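You operate a simulated robot arm through the tools that you are given. There is no shell and no other tool. Be economical: measure what you need, move in short steps, check, and stop when the job is done.

You are at the controls of a simulated robot arm. One attempt, no reset.

TASK
Dust the block's top on the round plate and wax it from the tin with the blue knob.
Fine: use the white pad and put it back; the lid goes back on; the block stays on the plate.

Only the result counts: the job must be done as asked and must still hold three seconds after the hand-in. Knocking over, shifting, dropping, spilling or breaking anything else fails it. Lids that push on must go on centred and level and be pressed home; caps that screw on are set level and turned clockwise until they are tight.

THE ROBOT
A 6-joint arm with a two-finger parallel gripper, fixed in place. Base frame: the origin is at the foot of the arm, x ahead of it, y to its left, z up; the work surface is at about z = 0. Units: mm, rad, N and s.
With the tool pointing down near the work surface it reaches from about 140 to 580 mm from the base axis. Its first joint turns from -1.152 to 1.152 rad. Payload 2.1 kg.
The tool frame sits at the grasp point between the pads (the TCP): z along the fingers, y along the line on which they close. The tips reach 30 mm beyond it. The gripper opens to 94 mm. The fingers are 28 mm wide and 10 mm thick; the gripper's body (50 by 96 mm) begins 55 mm behind the TCP.
Orientation is that of the tool frame in the base frame, as a unit quaternion [x, y, z, w]. With the fingers straight down and closing along the base's y, the tool's x points along the base's -x, its y along +y and its z along -z.

THE INTERFACE
- The arm moves only by the tool step_arm. Its argument "rows" is a list that holds one entry, the list of rows, each a list of 7 numbers: the turn, a rotation vector about the tool's x, y, z in degrees, then the shift along the tool's x, y, z in m, then the closure in counts, from 0 (fully open) to 255 (shut). In form: [[[ax, ay, az, x, y, z, hand], ...]]. A call has 1 to 10 rows; each row shifts and turns the commanded pose from where the row before left it, along the tool's axes as they then stand. Rows are played at 5 a second. More than 50 mm and 0.15 rad between two rows, or a gripper value outside its range, and nothing of the call is played. Where a pose cannot be reached the arm comes as near as it can. A force on the tool above 40 N (or 10 N above the force at the start of the call, whichever is more), or a blocked arm, ends the call early, and 0.2 s more pass. Each finger travels about 72 mm/s and halts on what it meets, pressing with about 27 N; the grip force reading is that of the motor and also rises with nothing between the fingers. The clock runs only during rows and for 0.2 s after the last one: add rows that do not move to give the fingers time. It gives the time, the measured TCP pose, the force on the tool (base axes), the opening and the grip force at its end, in the units of the frame above (readings bear some noise), with the torque about the TCP (base axes, N m) and any sound that the robot's microphone picked up.
- Cameras (640 x 400 px; columns grow to the right, rows downward): "scene" is fixed at [81.3, -405.5, 485.8]; the picture's right is [0.38, -0.92, 0.00], its down [-0.52, -0.21, -0.83] and it looks along [0.76, 0.32, -0.56] (base axes); focal length 234 px, centre (320, 200). "wrist" rides on the gripper at [76, 14, -103] in the tool frame; the picture's right is [-0.18, 0.98, 0.00], its down [-0.75, -0.14, -0.64] and it looks along [-0.63, -0.12, 0.77] (tool axes); focal length 243 px, centre (320, 200). There is no depth. A picture from a camera that has moved, and an enlarged one, comes with that camera's place and axes in the base frame and with its lens.
- snapshot(camera): a new picture of that camera. No time passes.
- inspect(camera, box): a new picture of the part [left, top, right, bottom] of that camera's present view, enlarged. No time passes.
- sign_off(): hands the job in; it is judged then, once.

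Go step by step. Nothing tells you positions but the pictures and the camera data: compare them with the known pose of the tool, close in by small moves and look again before you grip or let go. The budget is 120 turns and 68 pictures, counting those below and the enlarged ones. Unless the task says otherwise, let go and move clear before handing in, and close with one line.

The tools are called after ">>>" as a command line: name --argument value ..., lists and objects as JSON in quotes. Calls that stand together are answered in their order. step_arm: Moves the arm, as the interface text tells. Its arguments: {"type":"object","properties":{"rows":{"type":"array","items":{"type":"array","items":{"type":"array","items":{"type":"number"}}}}},"required":["rows"]} The other tools are called the same way: snapshot (camera) takes a picture; inspect (camera, box) takes an enlarged picture of a part of a camera's view; sign_off () hands the job in.

At the start:

```text
clock: 0.0
tool_pos: [370.9, -112.7, 327.9]
ee_rot: [-0.001, 1.0, 0.002, 0.001]
contact_force: [-0.1, 0.1, 0.3]
torque: [-0.01, -0.01, 0.04]
grip_width: 94.2
finger_force: 0.0
```

scene: 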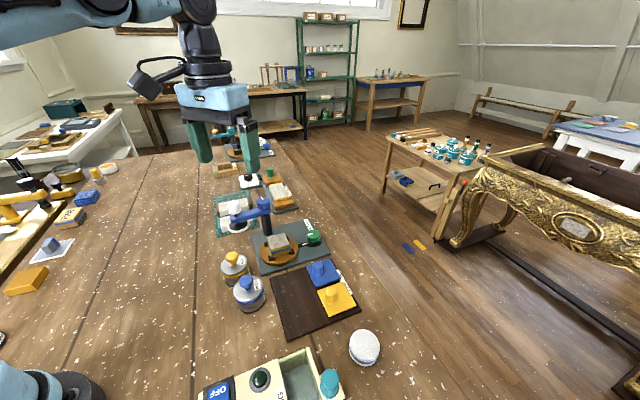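
wrist: 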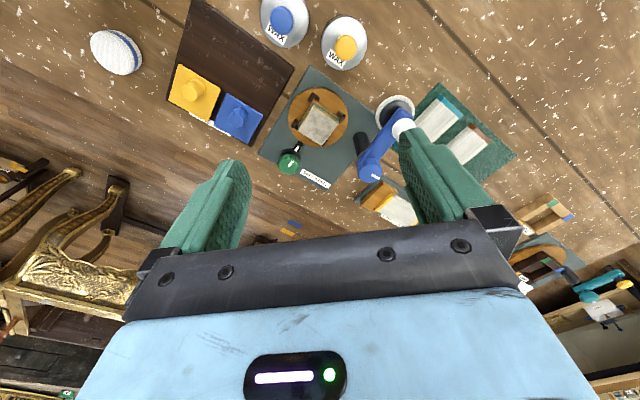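

I see two wax tins, a fixture with a block on a round plate, a board with a yellow and a blue applicator, and a white round pad. I'll enlarge these areas first.

>>> inspect --camera "scene" --box '[200, 160, 400, 285]'

>>> inspect --camera "scene" --box '[190, 270, 398, 400]'

>>> inspect --camera "wrist" --box '[80, 0, 400, 200]'

```text
3.20 times, centred on (300, 222) of scene
camera zoom: at [81.3, -405.5, 485.8], right [0.38, -0.92, 0.0], down [-0.52, -0.21, -0.83], along [0.76, 0.32, -0.56], focal length 750 px, centre (384, 128)
```

zoom: 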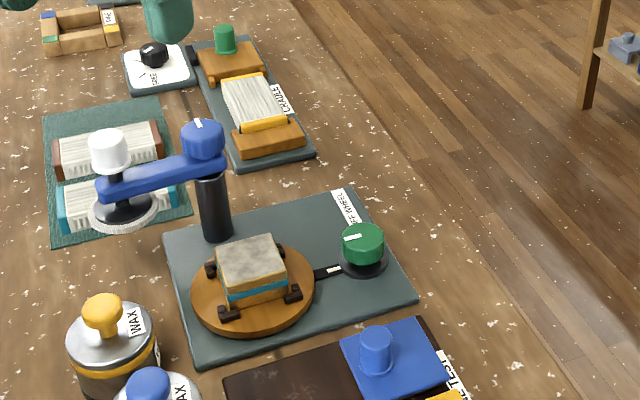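

```text
3.08 times, centred on (294, 335) of scene
camera zoom: at [81.3, -405.5, 485.8], right [0.38, -0.92, 0.0], down [-0.52, -0.21, -0.83], along [0.76, 0.32, -0.56], focal length 721 px, centre (400, -215)
```

zoom: 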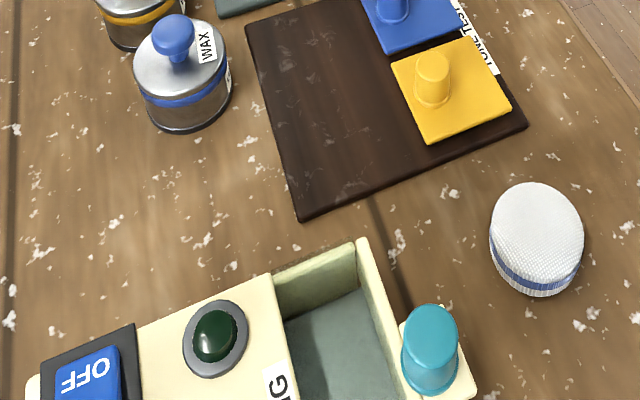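

```text
2.00 times, centred on (240, 100) of wrist
camera zoom: at [294.3, -98.5, 431.3], right [0.18, 0.98, 0.0], down [0.75, -0.14, 0.64], along [0.63, -0.12, -0.77], focal length 485 px, centre (480, 400)
```

zoom: 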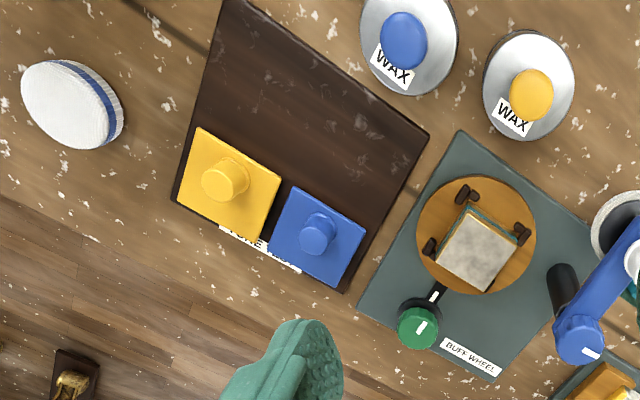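

Now the other items, so I know every tool on the bench.

>>> inspect --camera "scene" --box '[0, 140, 160, 300]'

>>> inspect --camera "scene" --box '[190, 110, 310, 185]'

>>> inspect --camera "wrist" --box '[340, 70, 640, 300]'

```text
2.50 times, centred on (80, 220) of scene
camera zoom: at [81.3, -405.5, 485.8], right [0.38, -0.92, 0.0], down [-0.52, -0.21, -0.83], along [0.76, 0.32, -0.56], focal length 586 px, centre (920, 150)
```

zoom: 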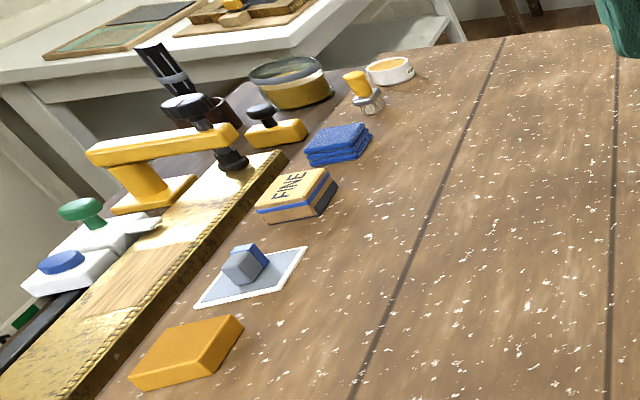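

```text
5.33 times, centred on (250, 148) of scene
camera zoom: at [81.3, -405.5, 485.8], right [0.38, -0.92, 0.0], down [-0.52, -0.21, -0.83], along [0.76, 0.32, -0.56], focal length 1250 px, centre (693, 480)
```

zoom: 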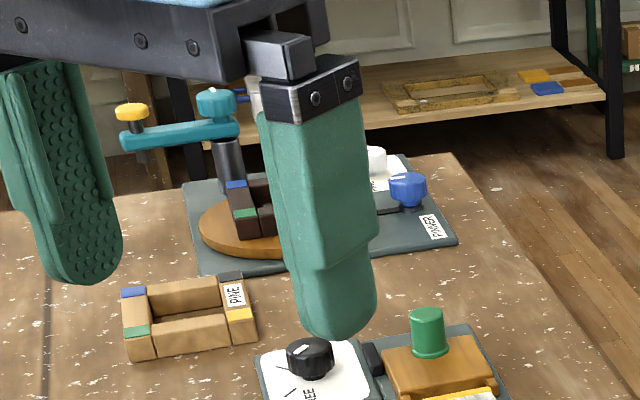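

```text
1.74 times, centred on (490, 185) of wrist
camera zoom: at [294.3, -98.5, 431.3], right [0.18, 0.98, 0.0], down [0.75, -0.14, 0.64], along [0.63, -0.12, -0.77], focal length 422 px, centre (24, 226)
```

zoom: 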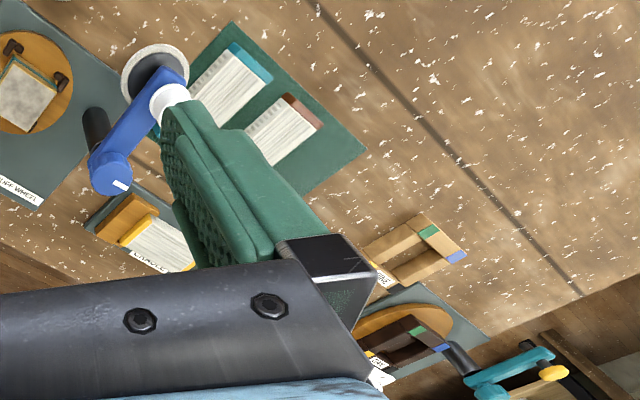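

The white puck is about (299, -399) and the blue-knobbed tin about (307, -147). The block's top is about (450, -131, 50), so I'll go above the puck for a close look.

>>> step_arm --rows '[[[0, 0, 0, 0.014, -0.041, 0.012, 0], [0, 0, 0, 0.014, -0.041, 0.012, 0], [0, 0, 0, 0.014, -0.041, 0.012, 0], [0, 0, 0, 0.014, -0.041, 0.012, 0], [0, 0, 0, 0.014, -0.041, 0.012, 0], [0, 0, 0, 0.014, -0.041, 0.012, 0], [0, 0, 0, 0.014, -0.041, 0.012, 0], [0, 0, 0, 0, 0, 0, 0], [0, 0, 0, 0, 0, 0, 0]]]'

>>> snapshot --camera "wrist"

```text
clock: 2.0
tool_pos: [272.5, -398.4, 242.2]
ee_rot: [-0.001, 1.0, 0.001, 0.002]
contact_force: [-0.3, 0.4, -0.2]
torque: [0.0, -0.02, 0.0]
grip_width: 94.0
finger_force: 0.1
```

```text
59 pictures are left
camera wrist: at [196.0, -385.9, 344.9], right [0.18, 0.98, 0.0], down [0.75, -0.14, 0.64], along [0.63, -0.12, -0.77], focal length 243 px, centre (320, 200)
```

wrist: 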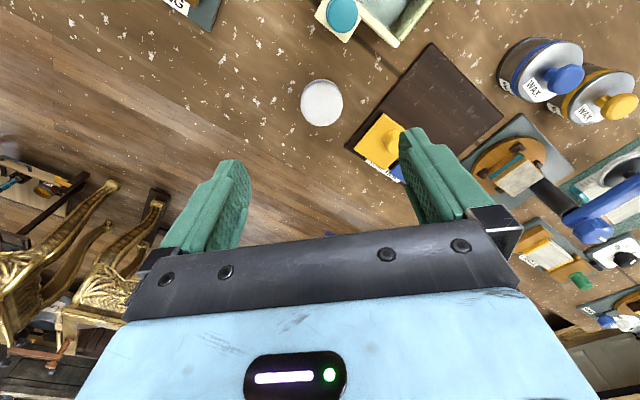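

The puck is about 55 mm wide at (300, -404). I'll come down over it and look again.

>>> step_arm --rows '[[[0, 0, 0, -0.014, -0.003, 0.04, 0], [0, 0, 0, -0.0135, -0.0026, 0.04, 0], [0, 0, 0, 0, 0, 0.04, 0], [0, 0, 0, 0, 0, 0.042, 0], [0, 0, 0, 0, 0, 0, 0], [0, 0, 0, 0, 0, 0, 0]]]'

>>> snapshot --camera "wrist"

>>> inspect --camera "scene" --box '[290, 270, 450, 370]'

```text
clock: 3.4
tool_pos: [297.6, -406.4, 82.9]
ee_rot: [0.0, 1.0, 0.001, 0.002]
contact_force: [-0.1, 0.6, -0.3]
torque: [-0.06, 0.04, -0.02]
grip_width: 94.0
finger_force: 0.0
```

```text
58 pictures are left
camera wrist: at [222.7, -392.1, 185.4], right [0.18, 0.98, 0.0], down [0.75, -0.14, 0.64], along [0.63, -0.12, -0.77], focal length 243 px, centre (320, 200)
```

wrist: 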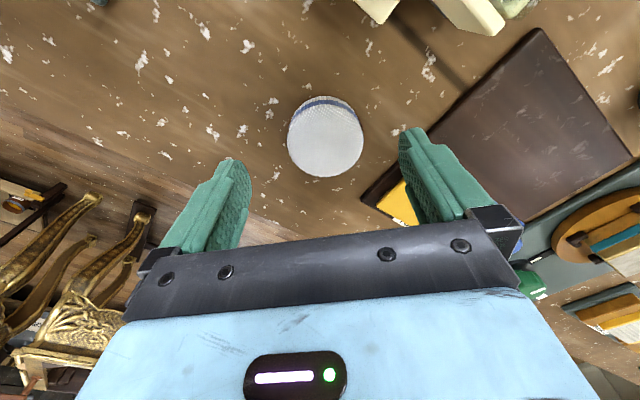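

```text
4.00 times, centred on (370, 320) of scene
camera zoom: at [81.3, -405.5, 485.8], right [0.38, -0.92, 0.0], down [-0.52, -0.21, -0.83], along [0.76, 0.32, -0.56], focal length 937 px, centre (120, -280)
```

zoom: 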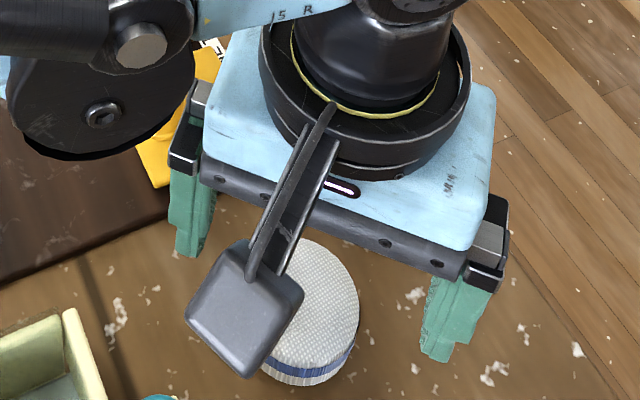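

The pad is about 54 mm across and 20–25 mm high, sitting at about (300, -403). Before I take it I'll open the blue tin, so I'm moving above that now.

>>> step_arm --rows '[[[0, 0, 0, 0, 0, -0.045, 0], [0, 0, 0, 0, 0, -0.045, 0], [0, 0, 0, 0, 0.045, 0, 0], [0, 0, 0, 0, 0.045, 0, 0], [0, 0, 0, 0, 0.045, 0, 0], [0, 0, 0, 0, 0.045, 0, 0], [0, 0, 0, -0.003, 0.045, 0, 0], [0, 0, 0, -0.003, 0.033, 0, 0], [0, 0, 0, 0, 0, 0, 0], [0, 0, 0, 0, 0, 0, 0]]]'

>>> snapshot --camera "wrist"

```text
clock: 5.6
tool_pos: [306.8, -145.7, 172.2]
ee_rot: [-0.001, 1.0, 0.001, 0.003]
contact_force: [0.0, -0.1, 0.2]
torque: [-0.01, 0.04, 0.02]
grip_width: 94.0
finger_force: 0.1
```

```text
56 pictures are left
camera wrist: at [230.2, -132.5, 275.3], right [0.18, 0.98, 0.0], down [0.75, -0.14, 0.64], along [0.63, -0.12, -0.77], focal length 243 px, centre (320, 200)
```

wrist: 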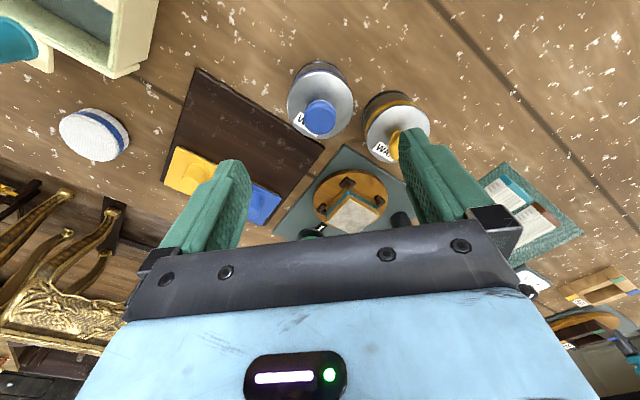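

The knob is at about (307.5, -147). I need its height and the lid's height, so I'll look from the side.

>>> inspect --camera "scene" --box '[200, 240, 296, 320]'

>>> inspect --camera "wrist" --box '[260, 40, 450, 170]'

```text
5.00 times, centred on (248, 280) of scene
camera zoom: at [81.3, -405.5, 485.8], right [0.38, -0.92, 0.0], down [-0.52, -0.21, -0.83], along [0.76, 0.32, -0.56], focal length 1172 px, centre (680, -200)
```

zoom: 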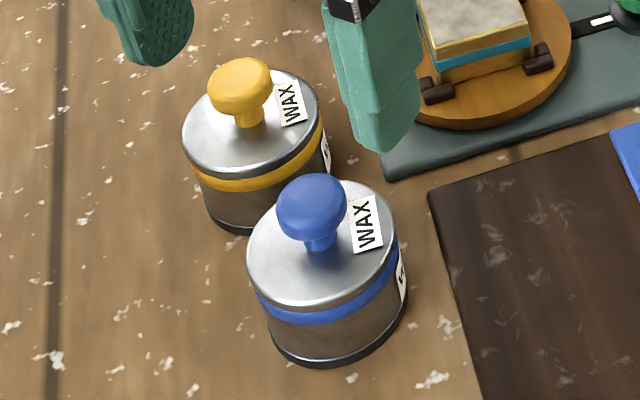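

```text
3.08 times, centred on (355, 105) of wrist
camera zoom: at [230.2, -132.5, 275.3], right [0.18, 0.98, 0.0], down [0.75, -0.14, 0.64], along [0.63, -0.12, -0.77], focal length 746 px, centre (212, 492)
```

zoom: 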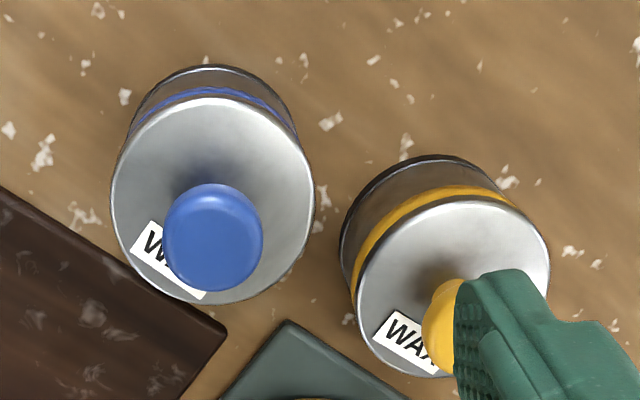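

Triangulation puts the knob's ball at about (303.7, -146.7, 78), 26 mm wide, with the lid plate at z≈53. I'll half close the fingers and come down with the tips just above the lid.

>>> step_arm --rows '[[[0, 0, 0, 0.003, -0.001, 0.02, 120], [0, 0, 0, 0, 0, 0.02, 120], [0, 0, 0, 0, 0, 0.02, 120], [0, 0, 0, 0, 0, 0.021, 120], [0, 0, 0, 0, 0, 0, 120], [0, 0, 0, 0, 0, 0, 120]]]'

>>> snapshot --camera "wrist"

>>> inspect --camera "scene" --box '[200, 220, 296, 320]'

```text
clock: 7.0
tool_pos: [303.2, -148.3, 90.3]
ee_rot: [-0.001, 1.0, 0.001, 0.002]
contact_force: [0.1, -0.3, -0.1]
torque: [-0.02, -0.01, 0.0]
grip_width: 49.8
finger_force: 0.0
```

```text
53 pictures are left
camera wrist: at [226.7, -135.1, 193.3], right [0.18, 0.98, 0.0], down [0.75, -0.14, 0.64], along [0.63, -0.12, -0.77], focal length 243 px, centre (320, 200)
```

wrist: 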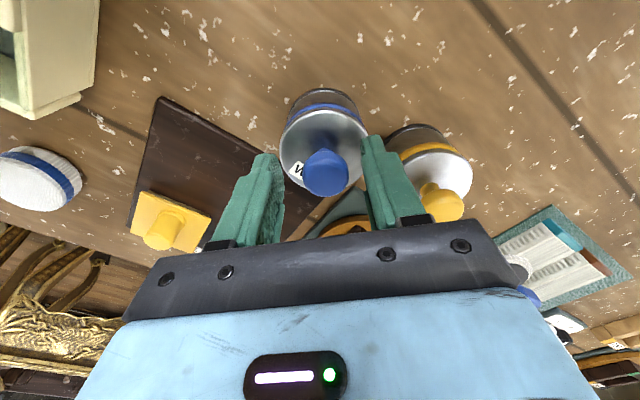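

```text
4.00 times, centred on (248, 270) of scene
camera zoom: at [81.3, -405.5, 485.8], right [0.38, -0.92, 0.0], down [-0.52, -0.21, -0.83], along [0.76, 0.32, -0.56], focal length 937 px, centre (608, -80)
```

zoom: 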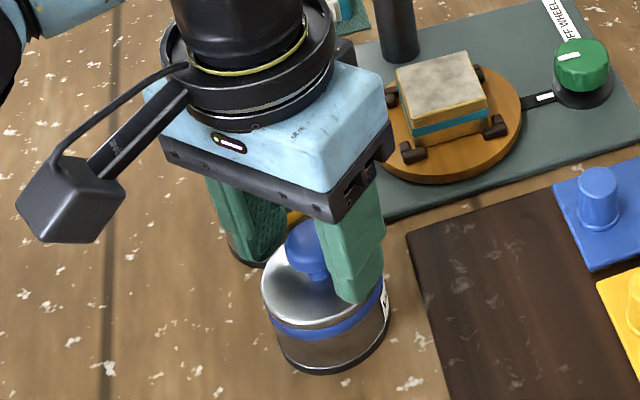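

The fingers straddle the knob. I'll trim 2 mm in y and close.

>>> step_arm --rows '[[[0, 0, 0, 0.001, 0.002, 0, 120], [0, 0, 0, 0, 0, 0, 160], [0, 0, 0, 0, 0, 0, 200], [0, 0, 0, 0, 0, 0, 255], [0, 0, 0, 0, 0, 0, 255], [0, 0, 0, 0, 0, 0, 255]]]'

```text
clock: 8.4
tool_pos: [301.6, -144.3, 90.4]
ee_rot: [-0.001, 1.0, -0.001, 0.001]
contact_force: [1.4, -0.1, -0.9]
torque: [-0.02, -0.05, -0.01]
grip_width: 26.0
finger_force: 27.4
heard: snap
```

The knob is gripped at 26 mm. I'll lift in small steps and watch the force.

>>> step_arm --rows '[[[0, 0, 0, 0, 0, -0.003, 255], [0, 0, 0, 0, 0, -0.003, 255], [0, 0, 0, 0, 0, -0.004, 255]]]'

>>> inspect --camera "scene" --box '[200, 220, 296, 320]'

```text
clock: 9.2
tool_pos: [301.7, -146.0, 101.3]
ee_rot: [-0.001, 1.0, 0.001, 0.001]
contact_force: [-0.7, 0.3, -0.1]
torque: [0.02, 0.0, 0.01]
grip_width: 25.8
finger_force: 27.0
```

```text
4.00 times, centred on (248, 270) of scene
camera zoom: at [81.3, -405.5, 485.8], right [0.38, -0.92, 0.0], down [-0.52, -0.21, -0.83], along [0.76, 0.32, -0.56], focal length 937 px, centre (608, -80)
```

zoom: 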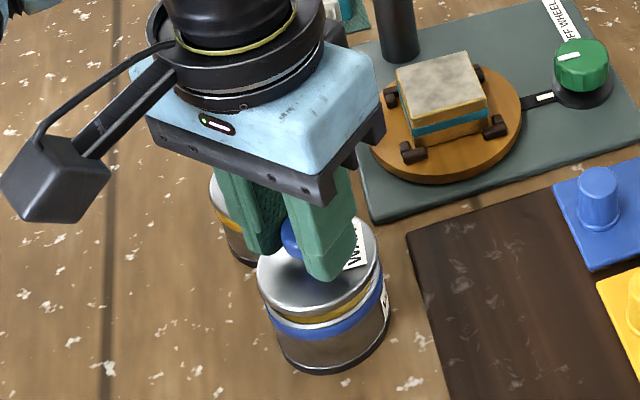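

The lid comes off cleanly. I'll raise it clear and look into the tin.

>>> step_arm --rows '[[[0, 0, 0, 0, 0, -0.03, 255], [0, 0, 0, 0, 0, -0.03, 255], [0, 0, 0, 0.03, 0.02, 0, 255], [0, 0, 0, 0.03, 0.02, 0, 255], [0, 0, 0, 0.017, 0.016, 0, 255], [0, 0, 0, 0, 0, 0, 255], [0, 0, 0, 0, 0, 0, 255]]]'

>>> inspect --camera "scene" --box '[140, 200, 300, 330]'

>>> snapshot --camera "wrist"

```text
clock: 10.8
tool_pos: [223.2, -88.9, 161.7]
ee_rot: [-0.002, 1.0, 0.001, 0.002]
contact_force: [-0.2, 0.1, 0.1]
torque: [0.0, -0.03, -0.01]
grip_width: 26.0
finger_force: 27.1
```

```text
3.08 times, centred on (220, 265) of scene
camera zoom: at [81.3, -405.5, 485.8], right [0.38, -0.92, 0.0], down [-0.52, -0.21, -0.83], along [0.76, 0.32, -0.56], focal length 721 px, centre (628, 0)
```

zoom: 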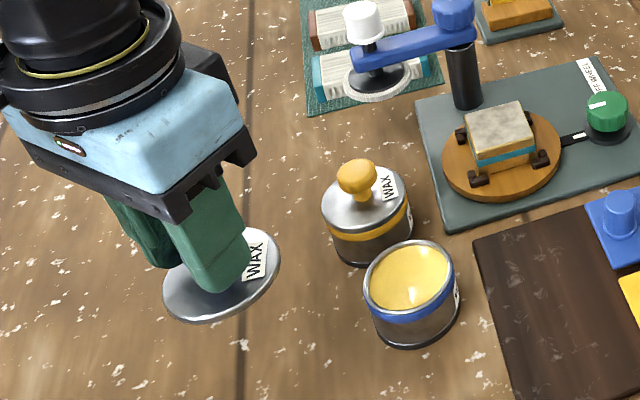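

```text
49 pictures are left
camera wrist: at [147.4, -75.8, 264.7], right [0.18, 0.98, 0.0], down [0.75, -0.14, 0.64], along [0.63, -0.12, -0.77], focal length 243 px, centre (320, 200)
```

wrist: 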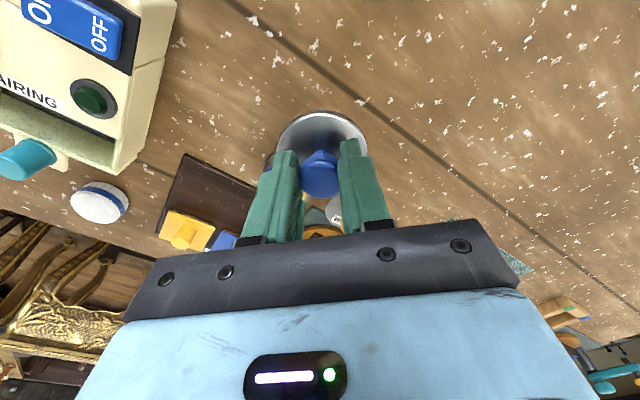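

The wax sits just below the rim. The lid is a thin disc, so I'll set it down here on clear table at about (223, -89), feeling for contact.

>>> step_arm --rows '[[[0, 0, 0, 0, 0, 0.035, 255], [0, 0, 0, 0, 0, 0.035, 255], [0, 0, 0, 0, 0, 0.03, 255], [0, 0, 0, 0, 0, 0.005, 255], [0, 0, 0, 0, 0, 0, 255], [0, 0, 0, 0, 0, 0, 255]]]'

>>> inspect --camera "scene" --box '[140, 240, 300, 370]'

```text
clock: 12.2
tool_pos: [227.1, -88.7, 56.5]
ee_rot: [-0.001, 1.0, 0.001, 0.001]
contact_force: [0.4, 0.1, -1.0]
torque: [0.0, -0.01, -0.01]
grip_width: 25.5
finger_force: 27.0
```

```text
3.08 times, centred on (220, 305) of scene
camera zoom: at [81.3, -405.5, 485.8], right [0.38, -0.92, 0.0], down [-0.52, -0.21, -0.83], along [0.76, 0.32, -0.56], focal length 721 px, centre (628, -123)
```

zoom: 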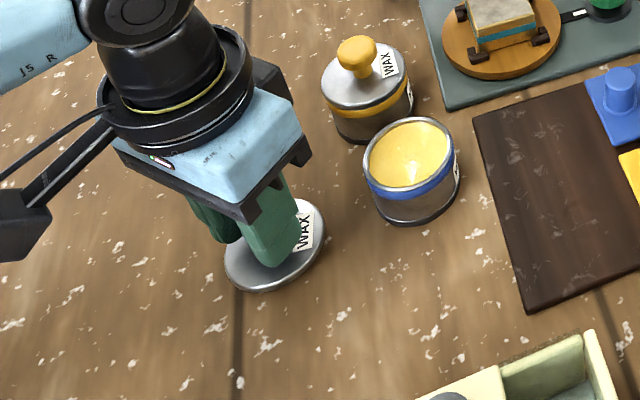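

>>> step_arm --rows '[[[0, 0, 0, 0, 0, 0.003, 255], [0, 0, 0, 0, 0, 0.002, 255], [0, 0, 0, 0, 0, 0, 255]]]'

```text
clock: 13.0
tool_pos: [226.4, -90.0, 51.3]
ee_rot: [-0.001, 1.0, 0.001, 0.001]
contact_force: [0.1, 0.4, -0.6]
torque: [0.0, -0.01, -0.02]
grip_width: 25.6
finger_force: 26.8
```

Not touching yet, so I'll go down more gradually.

>>> step_arm --rows '[[[0, 0, 0, 0, 0, 0.0015, 255], [0, 0, 0, 0, 0, 0.0015, 255], [0, 0, 0, 0, 0, 0, 255]]]'

>>> step_arm --rows '[[[0, 0, 0, 0, 0, 0.001, 255], [0, 0, 0, 0, 0, 0.001, 255], [0, 0, 0, 0, 0, 0, 255]]]'

```text
clock: 13.8
tool_pos: [225.4, -90.8, 48.5]
ee_rot: [-0.001, 1.0, 0.001, 0.002]
contact_force: [-0.3, -0.2, -1.2]
torque: [0.03, 0.02, -0.01]
grip_width: 25.5
finger_force: 26.2
```

```text
clock: 14.6
tool_pos: [226.5, -88.6, 47.9]
ee_rot: [-0.001, 1.0, 0.001, 0.001]
contact_force: [-1.2, -0.1, 16.3]
torque: [-0.02, -0.07, 0.06]
grip_width: 25.2
finger_force: 26.9
```

Contact at TCP z≈48, so the lid is on the table. I'll ease off, let go and rise.

>>> step_arm --rows '[[[0, 0, 0, 0, 0, -0.001, 255], [0, 0, 0, 0, 0, 0, 200], [0, 0, 0, 0, 0, 0, 130], [0, 0, 0, 0, 0, 0, 120], [0, 0, 0, 0, 0, 0, 120], [0, 0, 0, 0, 0, -0.03, 120], [0, 0, 0, 0, 0, -0.045, 120], [0, 0, 0, 0, 0, -0.045, 120], [0, 0, 0, 0, 0, 0, 120]]]'

>>> snapshot --camera "wrist"

>>> inspect --camera "scene" --box '[140, 240, 300, 370]'

```text
clock: 16.6
tool_pos: [223.1, -89.1, 167.5]
ee_rot: [-0.001, 1.0, 0.001, 0.002]
contact_force: [0.2, -0.7, 0.4]
torque: [0.0, -0.01, 0.01]
grip_width: 49.8
finger_force: 0.1
```

```text
47 pictures are left
camera wrist: at [147.2, -76.2, 270.3], right [0.18, 0.98, 0.0], down [0.75, -0.14, 0.64], along [0.63, -0.12, -0.77], focal length 243 px, centre (320, 200)
```

wrist: 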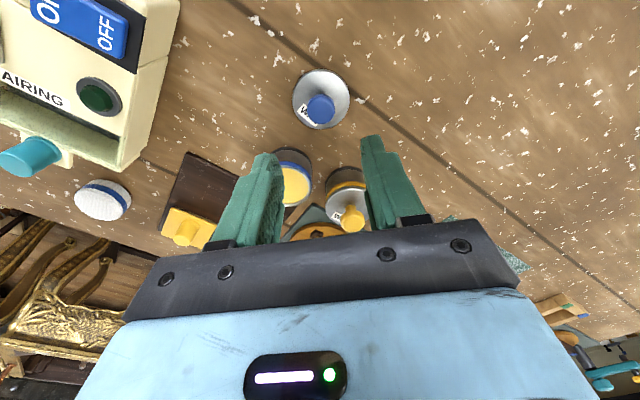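

```text
3.08 times, centred on (220, 305) of scene
camera zoom: at [81.3, -405.5, 485.8], right [0.38, -0.92, 0.0], down [-0.52, -0.21, -0.83], along [0.76, 0.32, -0.56], focal length 721 px, centre (628, -123)
```

zoom: 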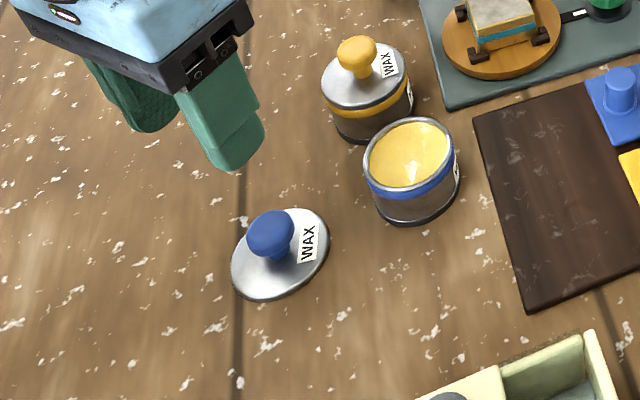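

The lid stands upright on clear table. Now I'll fetch the white pad.

>>> step_arm --rows '[[[0, 0, 0, -0.0095, -0.0392, 0, 60], [0, 0, 0, -0.0095, -0.0392, 0, 0], [0, 0, 0, -0.0095, -0.0392, 0, 0], [0, 0, 0, -0.0095, -0.0392, 0, 0], [0, 0, 0, -0.0095, -0.0392, 0, 0], [0, 0, 0, -0.0095, -0.0392, 0, 0], [0, 0, 0, -0.0095, -0.0392, 0, 0], [0, 0, 0, -0.0095, -0.0392, 0.02, 0], [0, 0, 0, 0, 0, 0.04, 0], [0, 0, 0, 0, 0, 0.03, 0]]]'

>>> step_arm --rows '[[[0, 0, 0, 0, 0, 0, 0], [0, 0, 0, 0, 0, 0, 0]]]'

>>> inspect --camera "wrist" --box '[220, 70, 430, 200]'

```text
clock: 18.8
tool_pos: [301.1, -402.7, 75.9]
ee_rot: [0.0, 1.0, 0.001, 0.002]
contact_force: [-0.7, 0.0, 0.1]
torque: [-0.02, -0.01, 0.02]
grip_width: 94.2
finger_force: 0.1
```

```text
clock: 19.4
tool_pos: [301.5, -401.3, 76.7]
ee_rot: [-0.001, 1.0, 0.0, 0.002]
contact_force: [-0.8, -0.3, -0.3]
torque: [0.03, 0.0, 0.03]
grip_width: 94.0
finger_force: 0.0
```

```text
3.05 times, centred on (325, 135) of wrist
camera zoom: at [225.2, -388.7, 179.1], right [0.18, 0.98, 0.0], down [0.75, -0.14, 0.64], along [0.63, -0.12, -0.77], focal length 739 px, centre (305, 398)
```

zoom: 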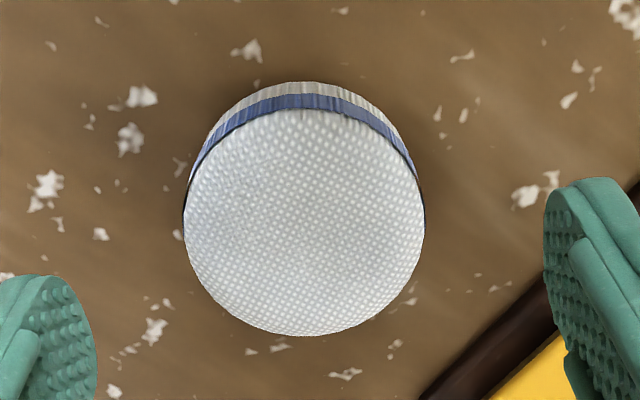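

The pad is 53 mm wide and about 18 mm high, centred near (303, -403.5). I'll lower the tips to about z=8 and grip.

>>> step_arm --rows '[[[0, 0, 0, -0.0015, -0.0012, 0.02, 0], [0, 0, 0, 0, 0, 0.0185, 0], [0, 0, 0, 0, 0, 0, 0], [0, 0, 0, 0, 0, 0, 60], [0, 0, 0, 0, 0, 0, 100], [0, 0, 0, 0, 0, 0, 255], [0, 0, 0, 0, 0, 0, 255], [0, 0, 0, 0, 0, 0, 255]]]'

>>> snapshot --camera "wrist"

```text
clock: 21.2
tool_pos: [304.6, -403.6, 38.9]
ee_rot: [-0.001, 1.0, 0.0, 0.002]
contact_force: [0.0, 0.1, -0.3]
torque: [0.0, 0.01, -0.02]
grip_width: 51.7
finger_force: 26.6
```

```text
44 pictures are left
camera wrist: at [227.3, -390.1, 140.9], right [0.18, 0.98, 0.0], down [0.75, -0.14, 0.64], along [0.63, -0.12, -0.77], focal length 243 px, centre (320, 200)
```

wrist: 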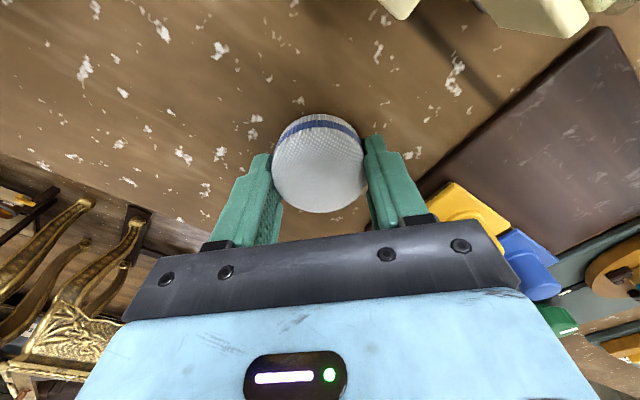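

The pad is held. I'll lift it and carry it above the block, staying 50 mm or more clear.

>>> step_arm --rows '[[[0, 0, 0, 0, 0, -0.03, 255], [0, 0, 0, 0, 0, -0.04, 255], [0, 0, 0, 0, 0, -0.04, 255], [0, 0, 0, -0.018, 0.034, 0, 255], [0, 0, 0, -0.018, 0.034, 0, 255], [0, 0, 0, -0.018, 0.034, 0, 255], [0, 0, 0, -0.018, 0.034, 0, 255], [0, 0, 0, -0.018, 0.034, 0, 255], [0, 0, 0, -0.018, 0.034, 0, 255], [0, 0, 0, 0, 0, 0, 255]]]'

>>> snapshot --camera "wrist"

>>> inspect --camera "scene" --box '[220, 190, 380, 290]'

```text
clock: 23.4
tool_pos: [410.2, -197.5, 150.5]
ee_rot: [0.0, 1.0, 0.001, 0.003]
contact_force: [0.5, -0.2, -1.4]
torque: [-0.01, 0.0, 0.0]
grip_width: 51.8
finger_force: 26.9
```

```text
43 pictures are left
camera wrist: at [333.7, -184.9, 253.3], right [0.18, 0.98, 0.0], down [0.75, -0.14, 0.64], along [0.63, -0.12, -0.77], focal length 243 px, centre (320, 200)
```

wrist: 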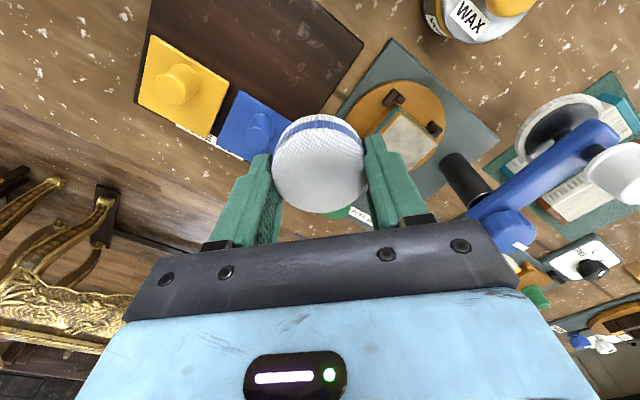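

```text
4.00 times, centred on (300, 240) of scene
camera zoom: at [81.3, -405.5, 485.8], right [0.38, -0.92, 0.0], down [-0.52, -0.21, -0.83], along [0.76, 0.32, -0.56], focal length 937 px, centre (400, 40)
```

zoom: 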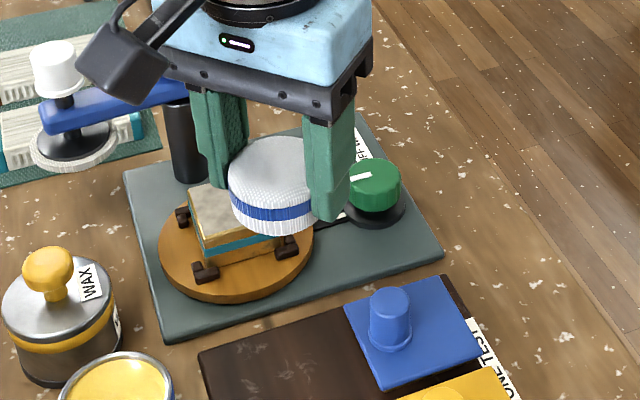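

The block's top centre comes to about (450, -130, 51), so I expect contact near TCP z≈90. I'll move above it and lower to 98.

>>> step_arm --rows '[[[0, 0, 0, -0.02, 0.034, 0, 255], [0, 0, 0, -0.02, 0.0335, 0, 255], [0, 0, 0, 0, 0, 0.03, 255], [0, 0, 0, 0, 0, 0.022, 255], [0, 0, 0, 0, 0, 0, 255], [0, 0, 0, 0, 0, 0, 255]]]'

>>> snapshot --camera "wrist"

>>> inspect --camera "scene" --box '[220, 190, 380, 290]'

```text
clock: 24.8
tool_pos: [451.0, -133.8, 96.1]
ee_rot: [0.0, 1.0, 0.001, 0.002]
contact_force: [0.1, 0.7, -1.1]
torque: [0.0, 0.01, -0.03]
grip_width: 51.9
finger_force: 27.0
```

```text
41 pictures are left
camera wrist: at [375.0, -120.1, 199.7], right [0.18, 0.98, 0.0], down [0.75, -0.14, 0.64], along [0.63, -0.12, -0.77], focal length 243 px, centre (320, 200)
```

wrist: 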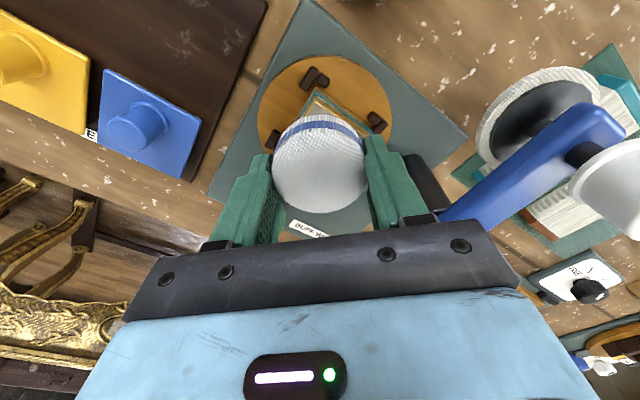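

```text
4.00 times, centred on (300, 240) of scene
camera zoom: at [81.3, -405.5, 485.8], right [0.38, -0.92, 0.0], down [-0.52, -0.21, -0.83], along [0.76, 0.32, -0.56], focal length 937 px, centre (400, 40)
```

zoom: 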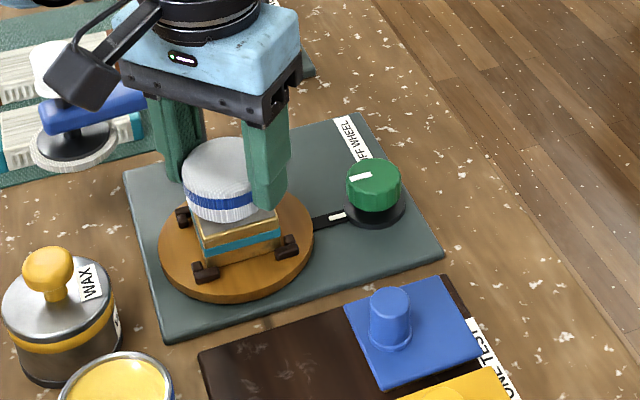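

The pad is centred over the block. Lowering gently to contact.

>>> step_arm --rows '[[[0, 0, 0, 0, 0.002, 0.002, 255], [0, 0, 0, 0, 0, 0.002, 255], [0, 0, 0, 0, 0, 0, 255]]]'

>>> step_arm --rows '[[[0, 0, 0, 0, 0, 0.001, 255], [0, 0, 0, 0, 0, 0.001, 255], [0, 0, 0, 0, 0, 0, 255]]]'

```text
clock: 25.6
tool_pos: [451.4, -130.8, 93.1]
ee_rot: [-0.001, 1.0, 0.002, 0.002]
contact_force: [-0.1, -0.5, -0.4]
torque: [0.0, 0.0, 0.03]
grip_width: 51.5
finger_force: 26.8
```

```text
clock: 26.4
tool_pos: [451.4, -131.9, 92.3]
ee_rot: [-0.001, 1.0, 0.001, 0.002]
contact_force: [0.2, 0.2, -0.6]
torque: [0.01, 0.02, 0.03]
grip_width: 51.6
finger_force: 27.2
```

>>> step_arm --rows '[[[0, 0, 0, 0, 0, 0.001, 255], [0, 0, 0, 0, 0, 0.001, 255], [0, 0, 0, 0, 0, 0, 255]]]'

>>> step_arm --rows '[[[0, 0, 0, 0, 0, 0.0005, 255], [0, 0, 0, 0, 0, 0.0005, 255], [0, 0, 0, 0, 0, 0, 255]]]'

```text
clock: 27.2
tool_pos: [451.1, -129.8, 89.3]
ee_rot: [-0.001, 1.0, 0.001, 0.002]
contact_force: [-0.6, 0.9, 0.0]
torque: [-0.02, -0.01, 0.01]
grip_width: 51.7
finger_force: 27.0
```

```text
clock: 28.0
tool_pos: [450.4, -131.0, 88.5]
ee_rot: [-0.002, 1.0, 0.001, 0.002]
contact_force: [0.2, 0.7, 0.2]
torque: [-0.02, 0.0, 0.0]
grip_width: 51.7
finger_force: 27.0
```

>>> step_arm --rows '[[[0, 0, 0, 0, 0, 0.001, 255], [0, 0, 0, 0, 0, 0, 255]]]'

>>> step_arm --rows '[[[0, 0, 0, 0, 0, 0.001, 255], [0, 0, 0, 0, 0, 0, 255]]]'

>>> inspect --camera "scene" --box '[240, 200, 320, 270]'

```text
clock: 28.6
tool_pos: [450.9, -130.5, 88.6]
ee_rot: [-0.001, 1.0, 0.001, 0.002]
contact_force: [0.5, 0.7, 14.2]
torque: [0.07, 0.06, -0.01]
grip_width: 51.7
finger_force: 26.8
```

```text
clock: 29.3
tool_pos: [451.2, -130.6, 87.9]
ee_rot: [-0.001, 1.0, 0.0, 0.001]
contact_force: [-0.7, 0.2, 15.2]
torque: [0.03, 0.03, -0.02]
grip_width: 51.7
finger_force: 26.8
stopped in row 2: the force on the tool passed its limit at 40 N (the readings are from after the stop); the commanded pose is now the measured one
```

```text
5.71 times, centred on (280, 235) of scene
camera zoom: at [81.2, -405.5, 485.8], right [0.38, -0.92, 0.0], down [-0.52, -0.21, -0.83], along [0.76, 0.32, -0.56], focal length 1339 px, centre (549, 0)
```

zoom: 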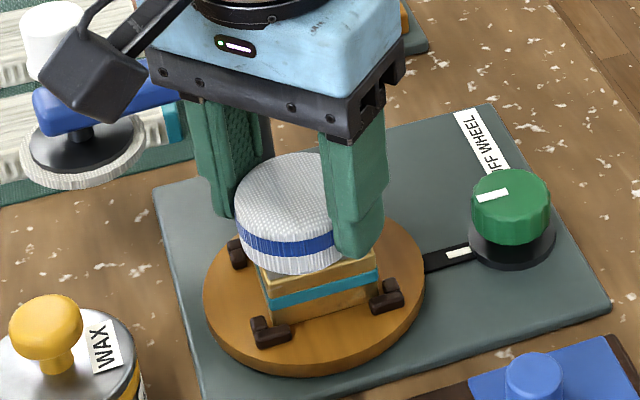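

Contact is at TCP z≈88.5 with about 15 N. I'll ease slightly and wipe back and forth.

>>> step_arm --rows '[[[0, 0, 0, -0.005, 0, -0.0003, 255], [0, 0, 0, -0.005, 0, 0, 255], [0, 0, 0, -0.005, 0, 0, 255], [0, 0, 0, 0.007, 0, 0, 255], [0, 0, 0, 0.008, 0, 0, 255], [0, 0, 0, 0.008, 0, 0, 255], [0, 0, 0, 0.007, 0, 0, 255], [0, 0, 0, 0, 0.006, 0, 255], [0, 0, 0, 0, 0.006, 0, 255], [0, 0, 0, -0.007, 0, 0, 255]]]'

```text
clock: 31.5
tool_pos: [442.1, -120.4, 88.1]
ee_rot: [0.0, 1.0, 0.002, 0.001]
contact_force: [-7.5, 2.4, 13.3]
torque: [-0.12, 0.24, -0.09]
grip_width: 51.7
finger_force: 26.6
```

>>> step_arm --rows '[[[0, 0, 0, -0.008, 0, 0, 255], [0, 0, 0, -0.008, 0, 0, 255], [0, 0, 0, -0.007, 0, 0, 255], [0, 0, 0, 0, -0.008, 0, 255], [0, 0, 0, 0, -0.008, 0, 255], [0, 0, 0, 0, -0.008, 0, 255], [0, 0, 0, 0.008, 0, 0, 255], [0, 0, 0, 0.008, 0, 0, 255], [0, 0, 0, 0.008, 0, 0, 255], [0, 0, 0, 0.006, 0, 0, 255]]]'

>>> inspect --camera "scene" --box '[240, 200, 320, 270]'

```text
clock: 33.7
tool_pos: [435.9, -141.7, 86.5]
ee_rot: [0.0, 1.0, 0.001, 0.002]
contact_force: [9.2, 0.9, 20.5]
torque: [0.12, -0.48, -0.04]
grip_width: 51.7
finger_force: 27.2
```

```text
5.71 times, centred on (280, 235) of scene
camera zoom: at [81.2, -405.5, 485.9], right [0.38, -0.92, 0.0], down [-0.52, -0.21, -0.83], along [0.76, 0.32, -0.56], focal length 1339 px, centre (549, 0)
```

zoom: 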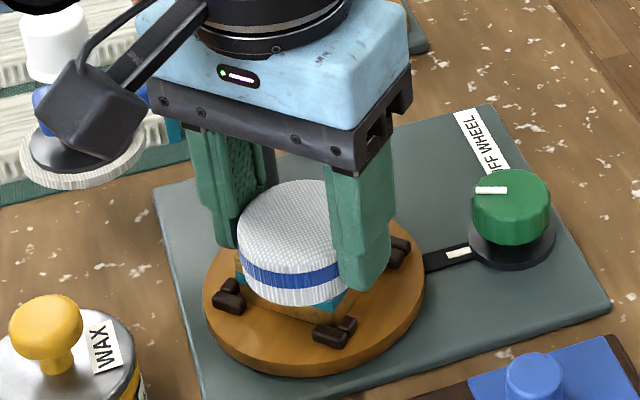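

The plate turned a little under the off-centre strokes, because it's a turntable. I'll lift and check the block's top.

>>> step_arm --rows '[[[0, 0, 0, 0, 0, -0.01, 255], [0, 0, 0, 0, 0, -0.03, 255], [0, 0, 0, 0.025, -0.035, -0.02, 255], [0, 0, 0, 0.025, -0.035, 0, 255], [0, 0, 0, 0, 0, 0, 255], [0, 0, 0, 0, 0, 0, 255]]]'

>>> inspect --camera "scene" --box '[240, 200, 340, 275]'

```text
clock: 35.1
tool_pos: [387.0, -214.4, 146.1]
ee_rot: [-0.001, 1.0, 0.001, 0.002]
contact_force: [0.0, -0.4, -0.2]
torque: [-0.02, 0.0, -0.01]
grip_width: 51.7
finger_force: 26.8
```

```text
5.33 times, centred on (290, 238) of scene
camera zoom: at [81.3, -405.5, 485.8], right [0.38, -0.92, 0.0], down [-0.52, -0.21, -0.83], along [0.76, 0.32, -0.56], focal length 1250 px, centre (480, 0)
```

zoom: 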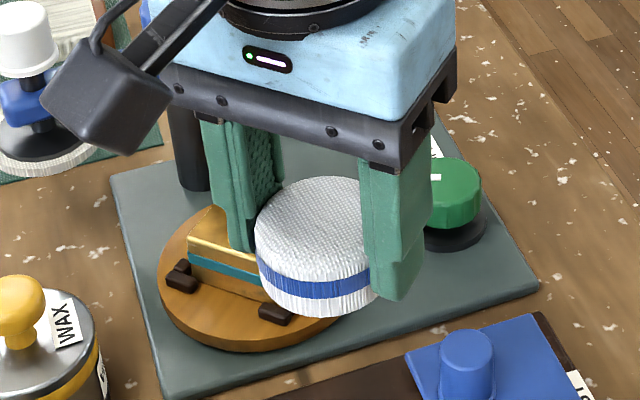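

I'll continue toward the open tin, which also clears the view of the block.

>>> step_arm --rows '[[[0, 0, 0, 0.03, 0.01, -0.004, 255], [0, 0, 0, 0.03, 0.023, 0, 255], [0, 0, 0, 0.025, 0.034, 0, 255], [0, 0, 0, 0, 0, 0, 255], [0, 0, 0, 0, 0, 0, 255]]]'

>>> inspect --camera "scene" --box '[220, 200, 340, 290]'

>>> snapshot --camera "wrist"

```text
clock: 36.3
tool_pos: [301.6, -145.6, 151.6]
ee_rot: [-0.001, 1.0, 0.001, 0.002]
contact_force: [1.2, 0.9, 0.9]
torque: [0.0, -0.01, 0.0]
grip_width: 51.5
finger_force: 27.3
```

```text
4.44 times, centred on (280, 245) of scene
camera zoom: at [81.3, -405.5, 485.8], right [0.38, -0.92, 0.0], down [-0.52, -0.21, -0.83], along [0.76, 0.32, -0.56], focal length 1042 px, centre (498, 0)
```

zoom: 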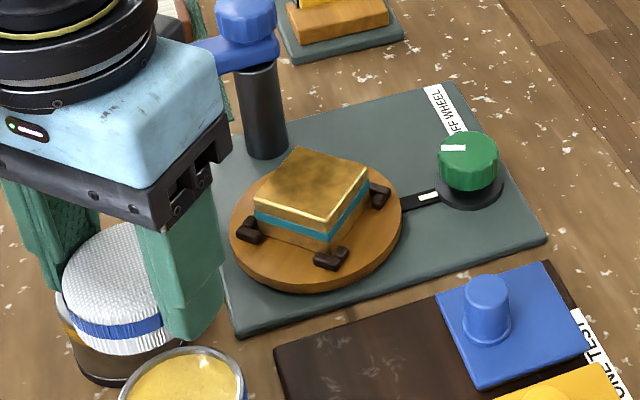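

```text
35 pictures are left
camera wrist: at [224.8, -132.2, 254.0], right [0.18, 0.98, 0.0], down [0.75, -0.14, 0.64], along [0.63, -0.12, -0.76], focal length 243 px, centre (320, 200)
```

wrist: 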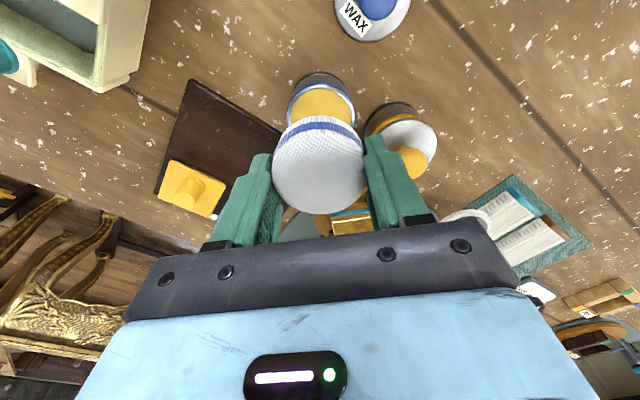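

The grey dust layer is gone from the block. I'll zoom in for any residue.

>>> inspect --camera "scene" --box '[270, 225, 320, 265]'

```text
10.00 times, centred on (295, 245) of scene
camera zoom: at [81.3, -405.5, 485.8], right [0.38, -0.92, 0.0], down [-0.52, -0.21, -0.83], along [0.76, 0.32, -0.56], focal length 2344 px, centre (570, -250)
```

zoom: 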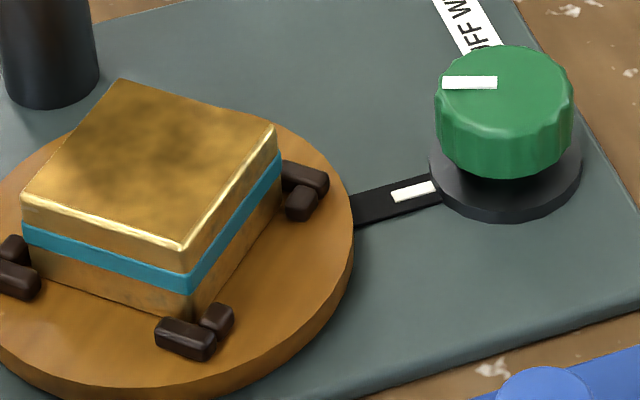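

The top looks clean gold now, so next is wax. I'll lower the pad toward the tin and check alignment just above the rim.

>>> step_arm --rows '[[[0, 0, 0, -0.001, 0, 0.025, 255], [0, 0, 0, 0, 0, 0.025, 255], [0, 0, 0, 0, 0, 0.006, 255], [0, 0, 0, 0, 0, 0, 255], [0, 0, 0, 0, 0, 0, 255]]]'

>>> inspect --camera "scene" --box '[210, 250, 290, 320]'

>>> inspect --camera "wrist" --box '[250, 60, 410, 220]'

```text
clock: 37.5
tool_pos: [302.3, -145.5, 94.0]
ee_rot: [-0.001, 1.0, 0.001, 0.002]
contact_force: [-0.8, -0.2, 0.6]
torque: [0.02, -0.01, -0.01]
grip_width: 51.9
finger_force: 27.3
```

```text
5.71 times, centred on (250, 285) of scene
camera zoom: at [81.3, -405.5, 485.8], right [0.38, -0.92, 0.0], down [-0.52, -0.21, -0.83], along [0.76, 0.32, -0.56], focal length 1339 px, centre (720, -286)
```

zoom: 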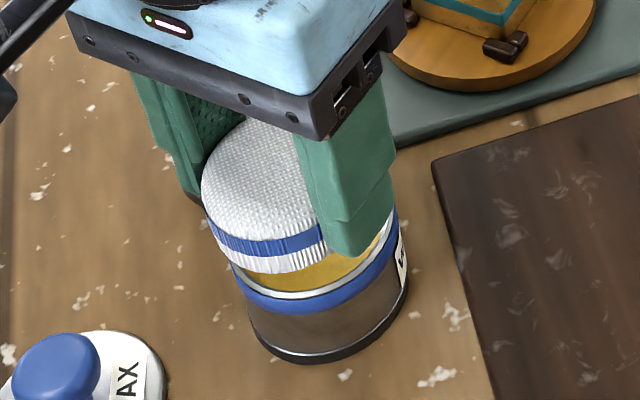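

```text
2.50 times, centred on (330, 140) of wrist
camera zoom: at [225.7, -132.8, 197.1], right [0.18, 0.98, 0.0], down [0.75, -0.14, 0.64], along [0.63, -0.12, -0.76], focal length 606 px, centre (295, 350)
```

zoom: 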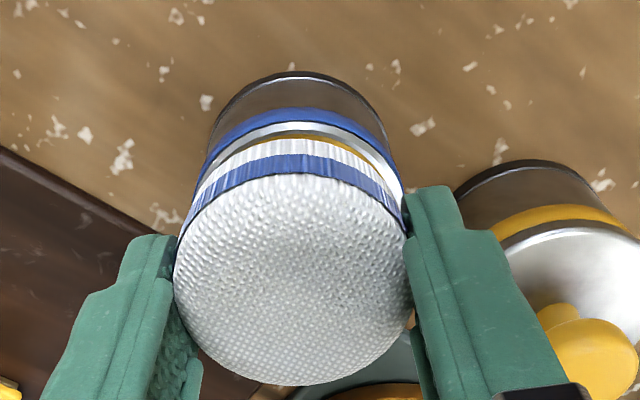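

Wrist geometry says the pad is within 1–2 mm of the tin's axis. I'll trim +1/+1 mm and descend carefully.

>>> step_arm --rows '[[[0, 0, 0, -0.001, 0.001, 0.002, 255], [0, 0, 0, 0, 0, 0.002, 255], [0, 0, 0, 0, 0, 0.001, 255], [0, 0, 0, 0, 0, 0, 255]]]'

>>> step_arm --rows '[[[0, 0, 0, 0, 0, 0.001, 255], [0, 0, 0, 0, 0, 0.001, 255], [0, 0, 0, 0, 0, 0, 255]]]'

>>> step_arm --rows '[[[0, 0, 0, 0, 0, 0.001, 255], [0, 0, 0, 0, 0, 0, 255]]]'

```text
clock: 38.5
tool_pos: [303.0, -144.6, 90.8]
ee_rot: [0.0, 1.0, 0.001, 0.002]
contact_force: [0.4, 0.4, 0.0]
torque: [0.01, -0.01, 0.0]
grip_width: 51.7
finger_force: 27.3
```

```text
clock: 39.3
tool_pos: [304.5, -144.9, 88.1]
ee_rot: [-0.001, 1.0, 0.001, 0.002]
contact_force: [0.6, 0.4, -0.4]
torque: [-0.02, 0.01, -0.02]
grip_width: 51.6
finger_force: 26.7
```

```text
clock: 39.9
tool_pos: [302.4, -145.7, 87.5]
ee_rot: [-0.001, 1.0, 0.001, 0.002]
contact_force: [-0.4, 0.5, 0.3]
torque: [0.01, -0.01, 0.0]
grip_width: 51.7
finger_force: 26.7
```

>>> step_arm --rows '[[[0, 0, 0, 0, 0, 0.001, 255], [0, 0, 0, 0, 0, 0, 255]]]'

>>> step_arm --rows '[[[0, 0, 0, 0, 0, 0.001, 255], [0, 0, 0, 0, 0, 0, 255]]]'

>>> inspect --camera "scene" --box '[210, 250, 290, 320]'

```text
clock: 40.5
tool_pos: [303.0, -145.1, 86.8]
ee_rot: [-0.001, 1.0, 0.001, 0.002]
contact_force: [-0.7, 0.2, -0.4]
torque: [-0.02, 0.01, 0.01]
grip_width: 51.9
finger_force: 26.8
```

```text
clock: 41.1
tool_pos: [301.6, -145.8, 84.5]
ee_rot: [-0.001, 1.0, 0.001, 0.002]
contact_force: [0.4, 0.1, -0.5]
torque: [-0.03, 0.0, 0.0]
grip_width: 51.7
finger_force: 27.2
```

```text
5.71 times, centred on (250, 285) of scene
camera zoom: at [81.3, -405.5, 485.8], right [0.38, -0.92, 0.0], down [-0.52, -0.21, -0.83], along [0.76, 0.32, -0.56], focal length 1339 px, centre (720, -286)
```

zoom: 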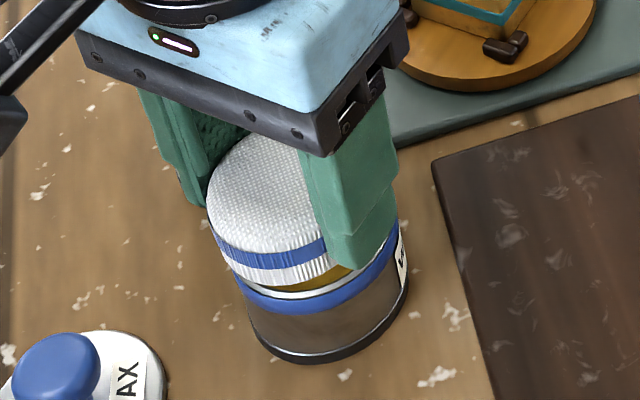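

From the scene view the pad seems a few mm to the left of the tin (+y). I'll cross-check with the wrist camera before lowering further.

>>> inspect --camera "wrist" --box '[250, 80, 410, 180]'

```text
4.00 times, centred on (330, 130) of wrist
camera zoom: at [226.8, -131.6, 187.7], right [0.18, 0.98, 0.0], down [0.75, -0.14, 0.64], along [0.63, -0.12, -0.76], focal length 970 px, centre (280, 480)
```

zoom: 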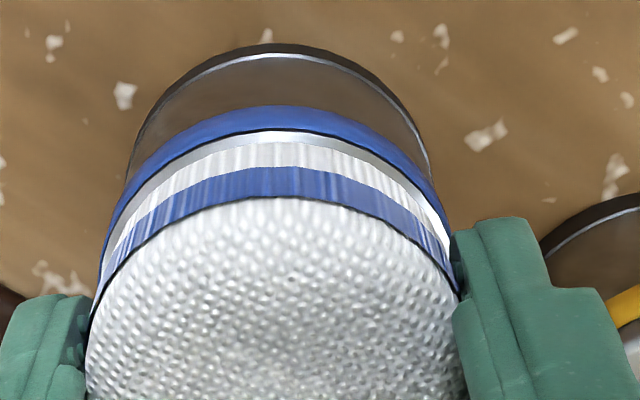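

The wrist view shows it centred to about 1–2 mm, with no contact yet. I'll trim +1 mm in x and -1 mm in y, then keep feeling downward.

>>> step_arm --rows '[[[0, 0, 0, -0.001, -0.001, 0, 255], [0, 0, 0, 0, 0, 0.001, 255], [0, 0, 0, 0, 0, 0, 255]]]'

>>> step_arm --rows '[[[0, 0, 0, 0, 0, 0.001, 255], [0, 0, 0, 0, 0, 0, 255]]]'

>>> step_arm --rows '[[[0, 0, 0, 0, 0, 0.001, 255], [0, 0, 0, 0, 0, 0, 255]]]'

```text
clock: 41.9
tool_pos: [303.3, -145.6, 83.4]
ee_rot: [0.0, 1.0, 0.001, 0.003]
contact_force: [0.0, -0.9, -0.2]
torque: [0.03, 0.01, -0.01]
grip_width: 51.9
finger_force: 27.2
```

```text
clock: 42.5
tool_pos: [304.6, -146.3, 81.6]
ee_rot: [-0.002, 1.0, 0.002, 0.003]
contact_force: [0.2, -0.1, 0.0]
torque: [0.05, -0.01, 0.01]
grip_width: 51.8
finger_force: 27.5
```

```text
clock: 43.1
tool_pos: [304.0, -144.9, 81.4]
ee_rot: [-0.001, 1.0, 0.0, 0.002]
contact_force: [0.5, 0.0, 0.3]
torque: [-0.01, 0.01, -0.01]
grip_width: 51.7
finger_force: 27.0
```

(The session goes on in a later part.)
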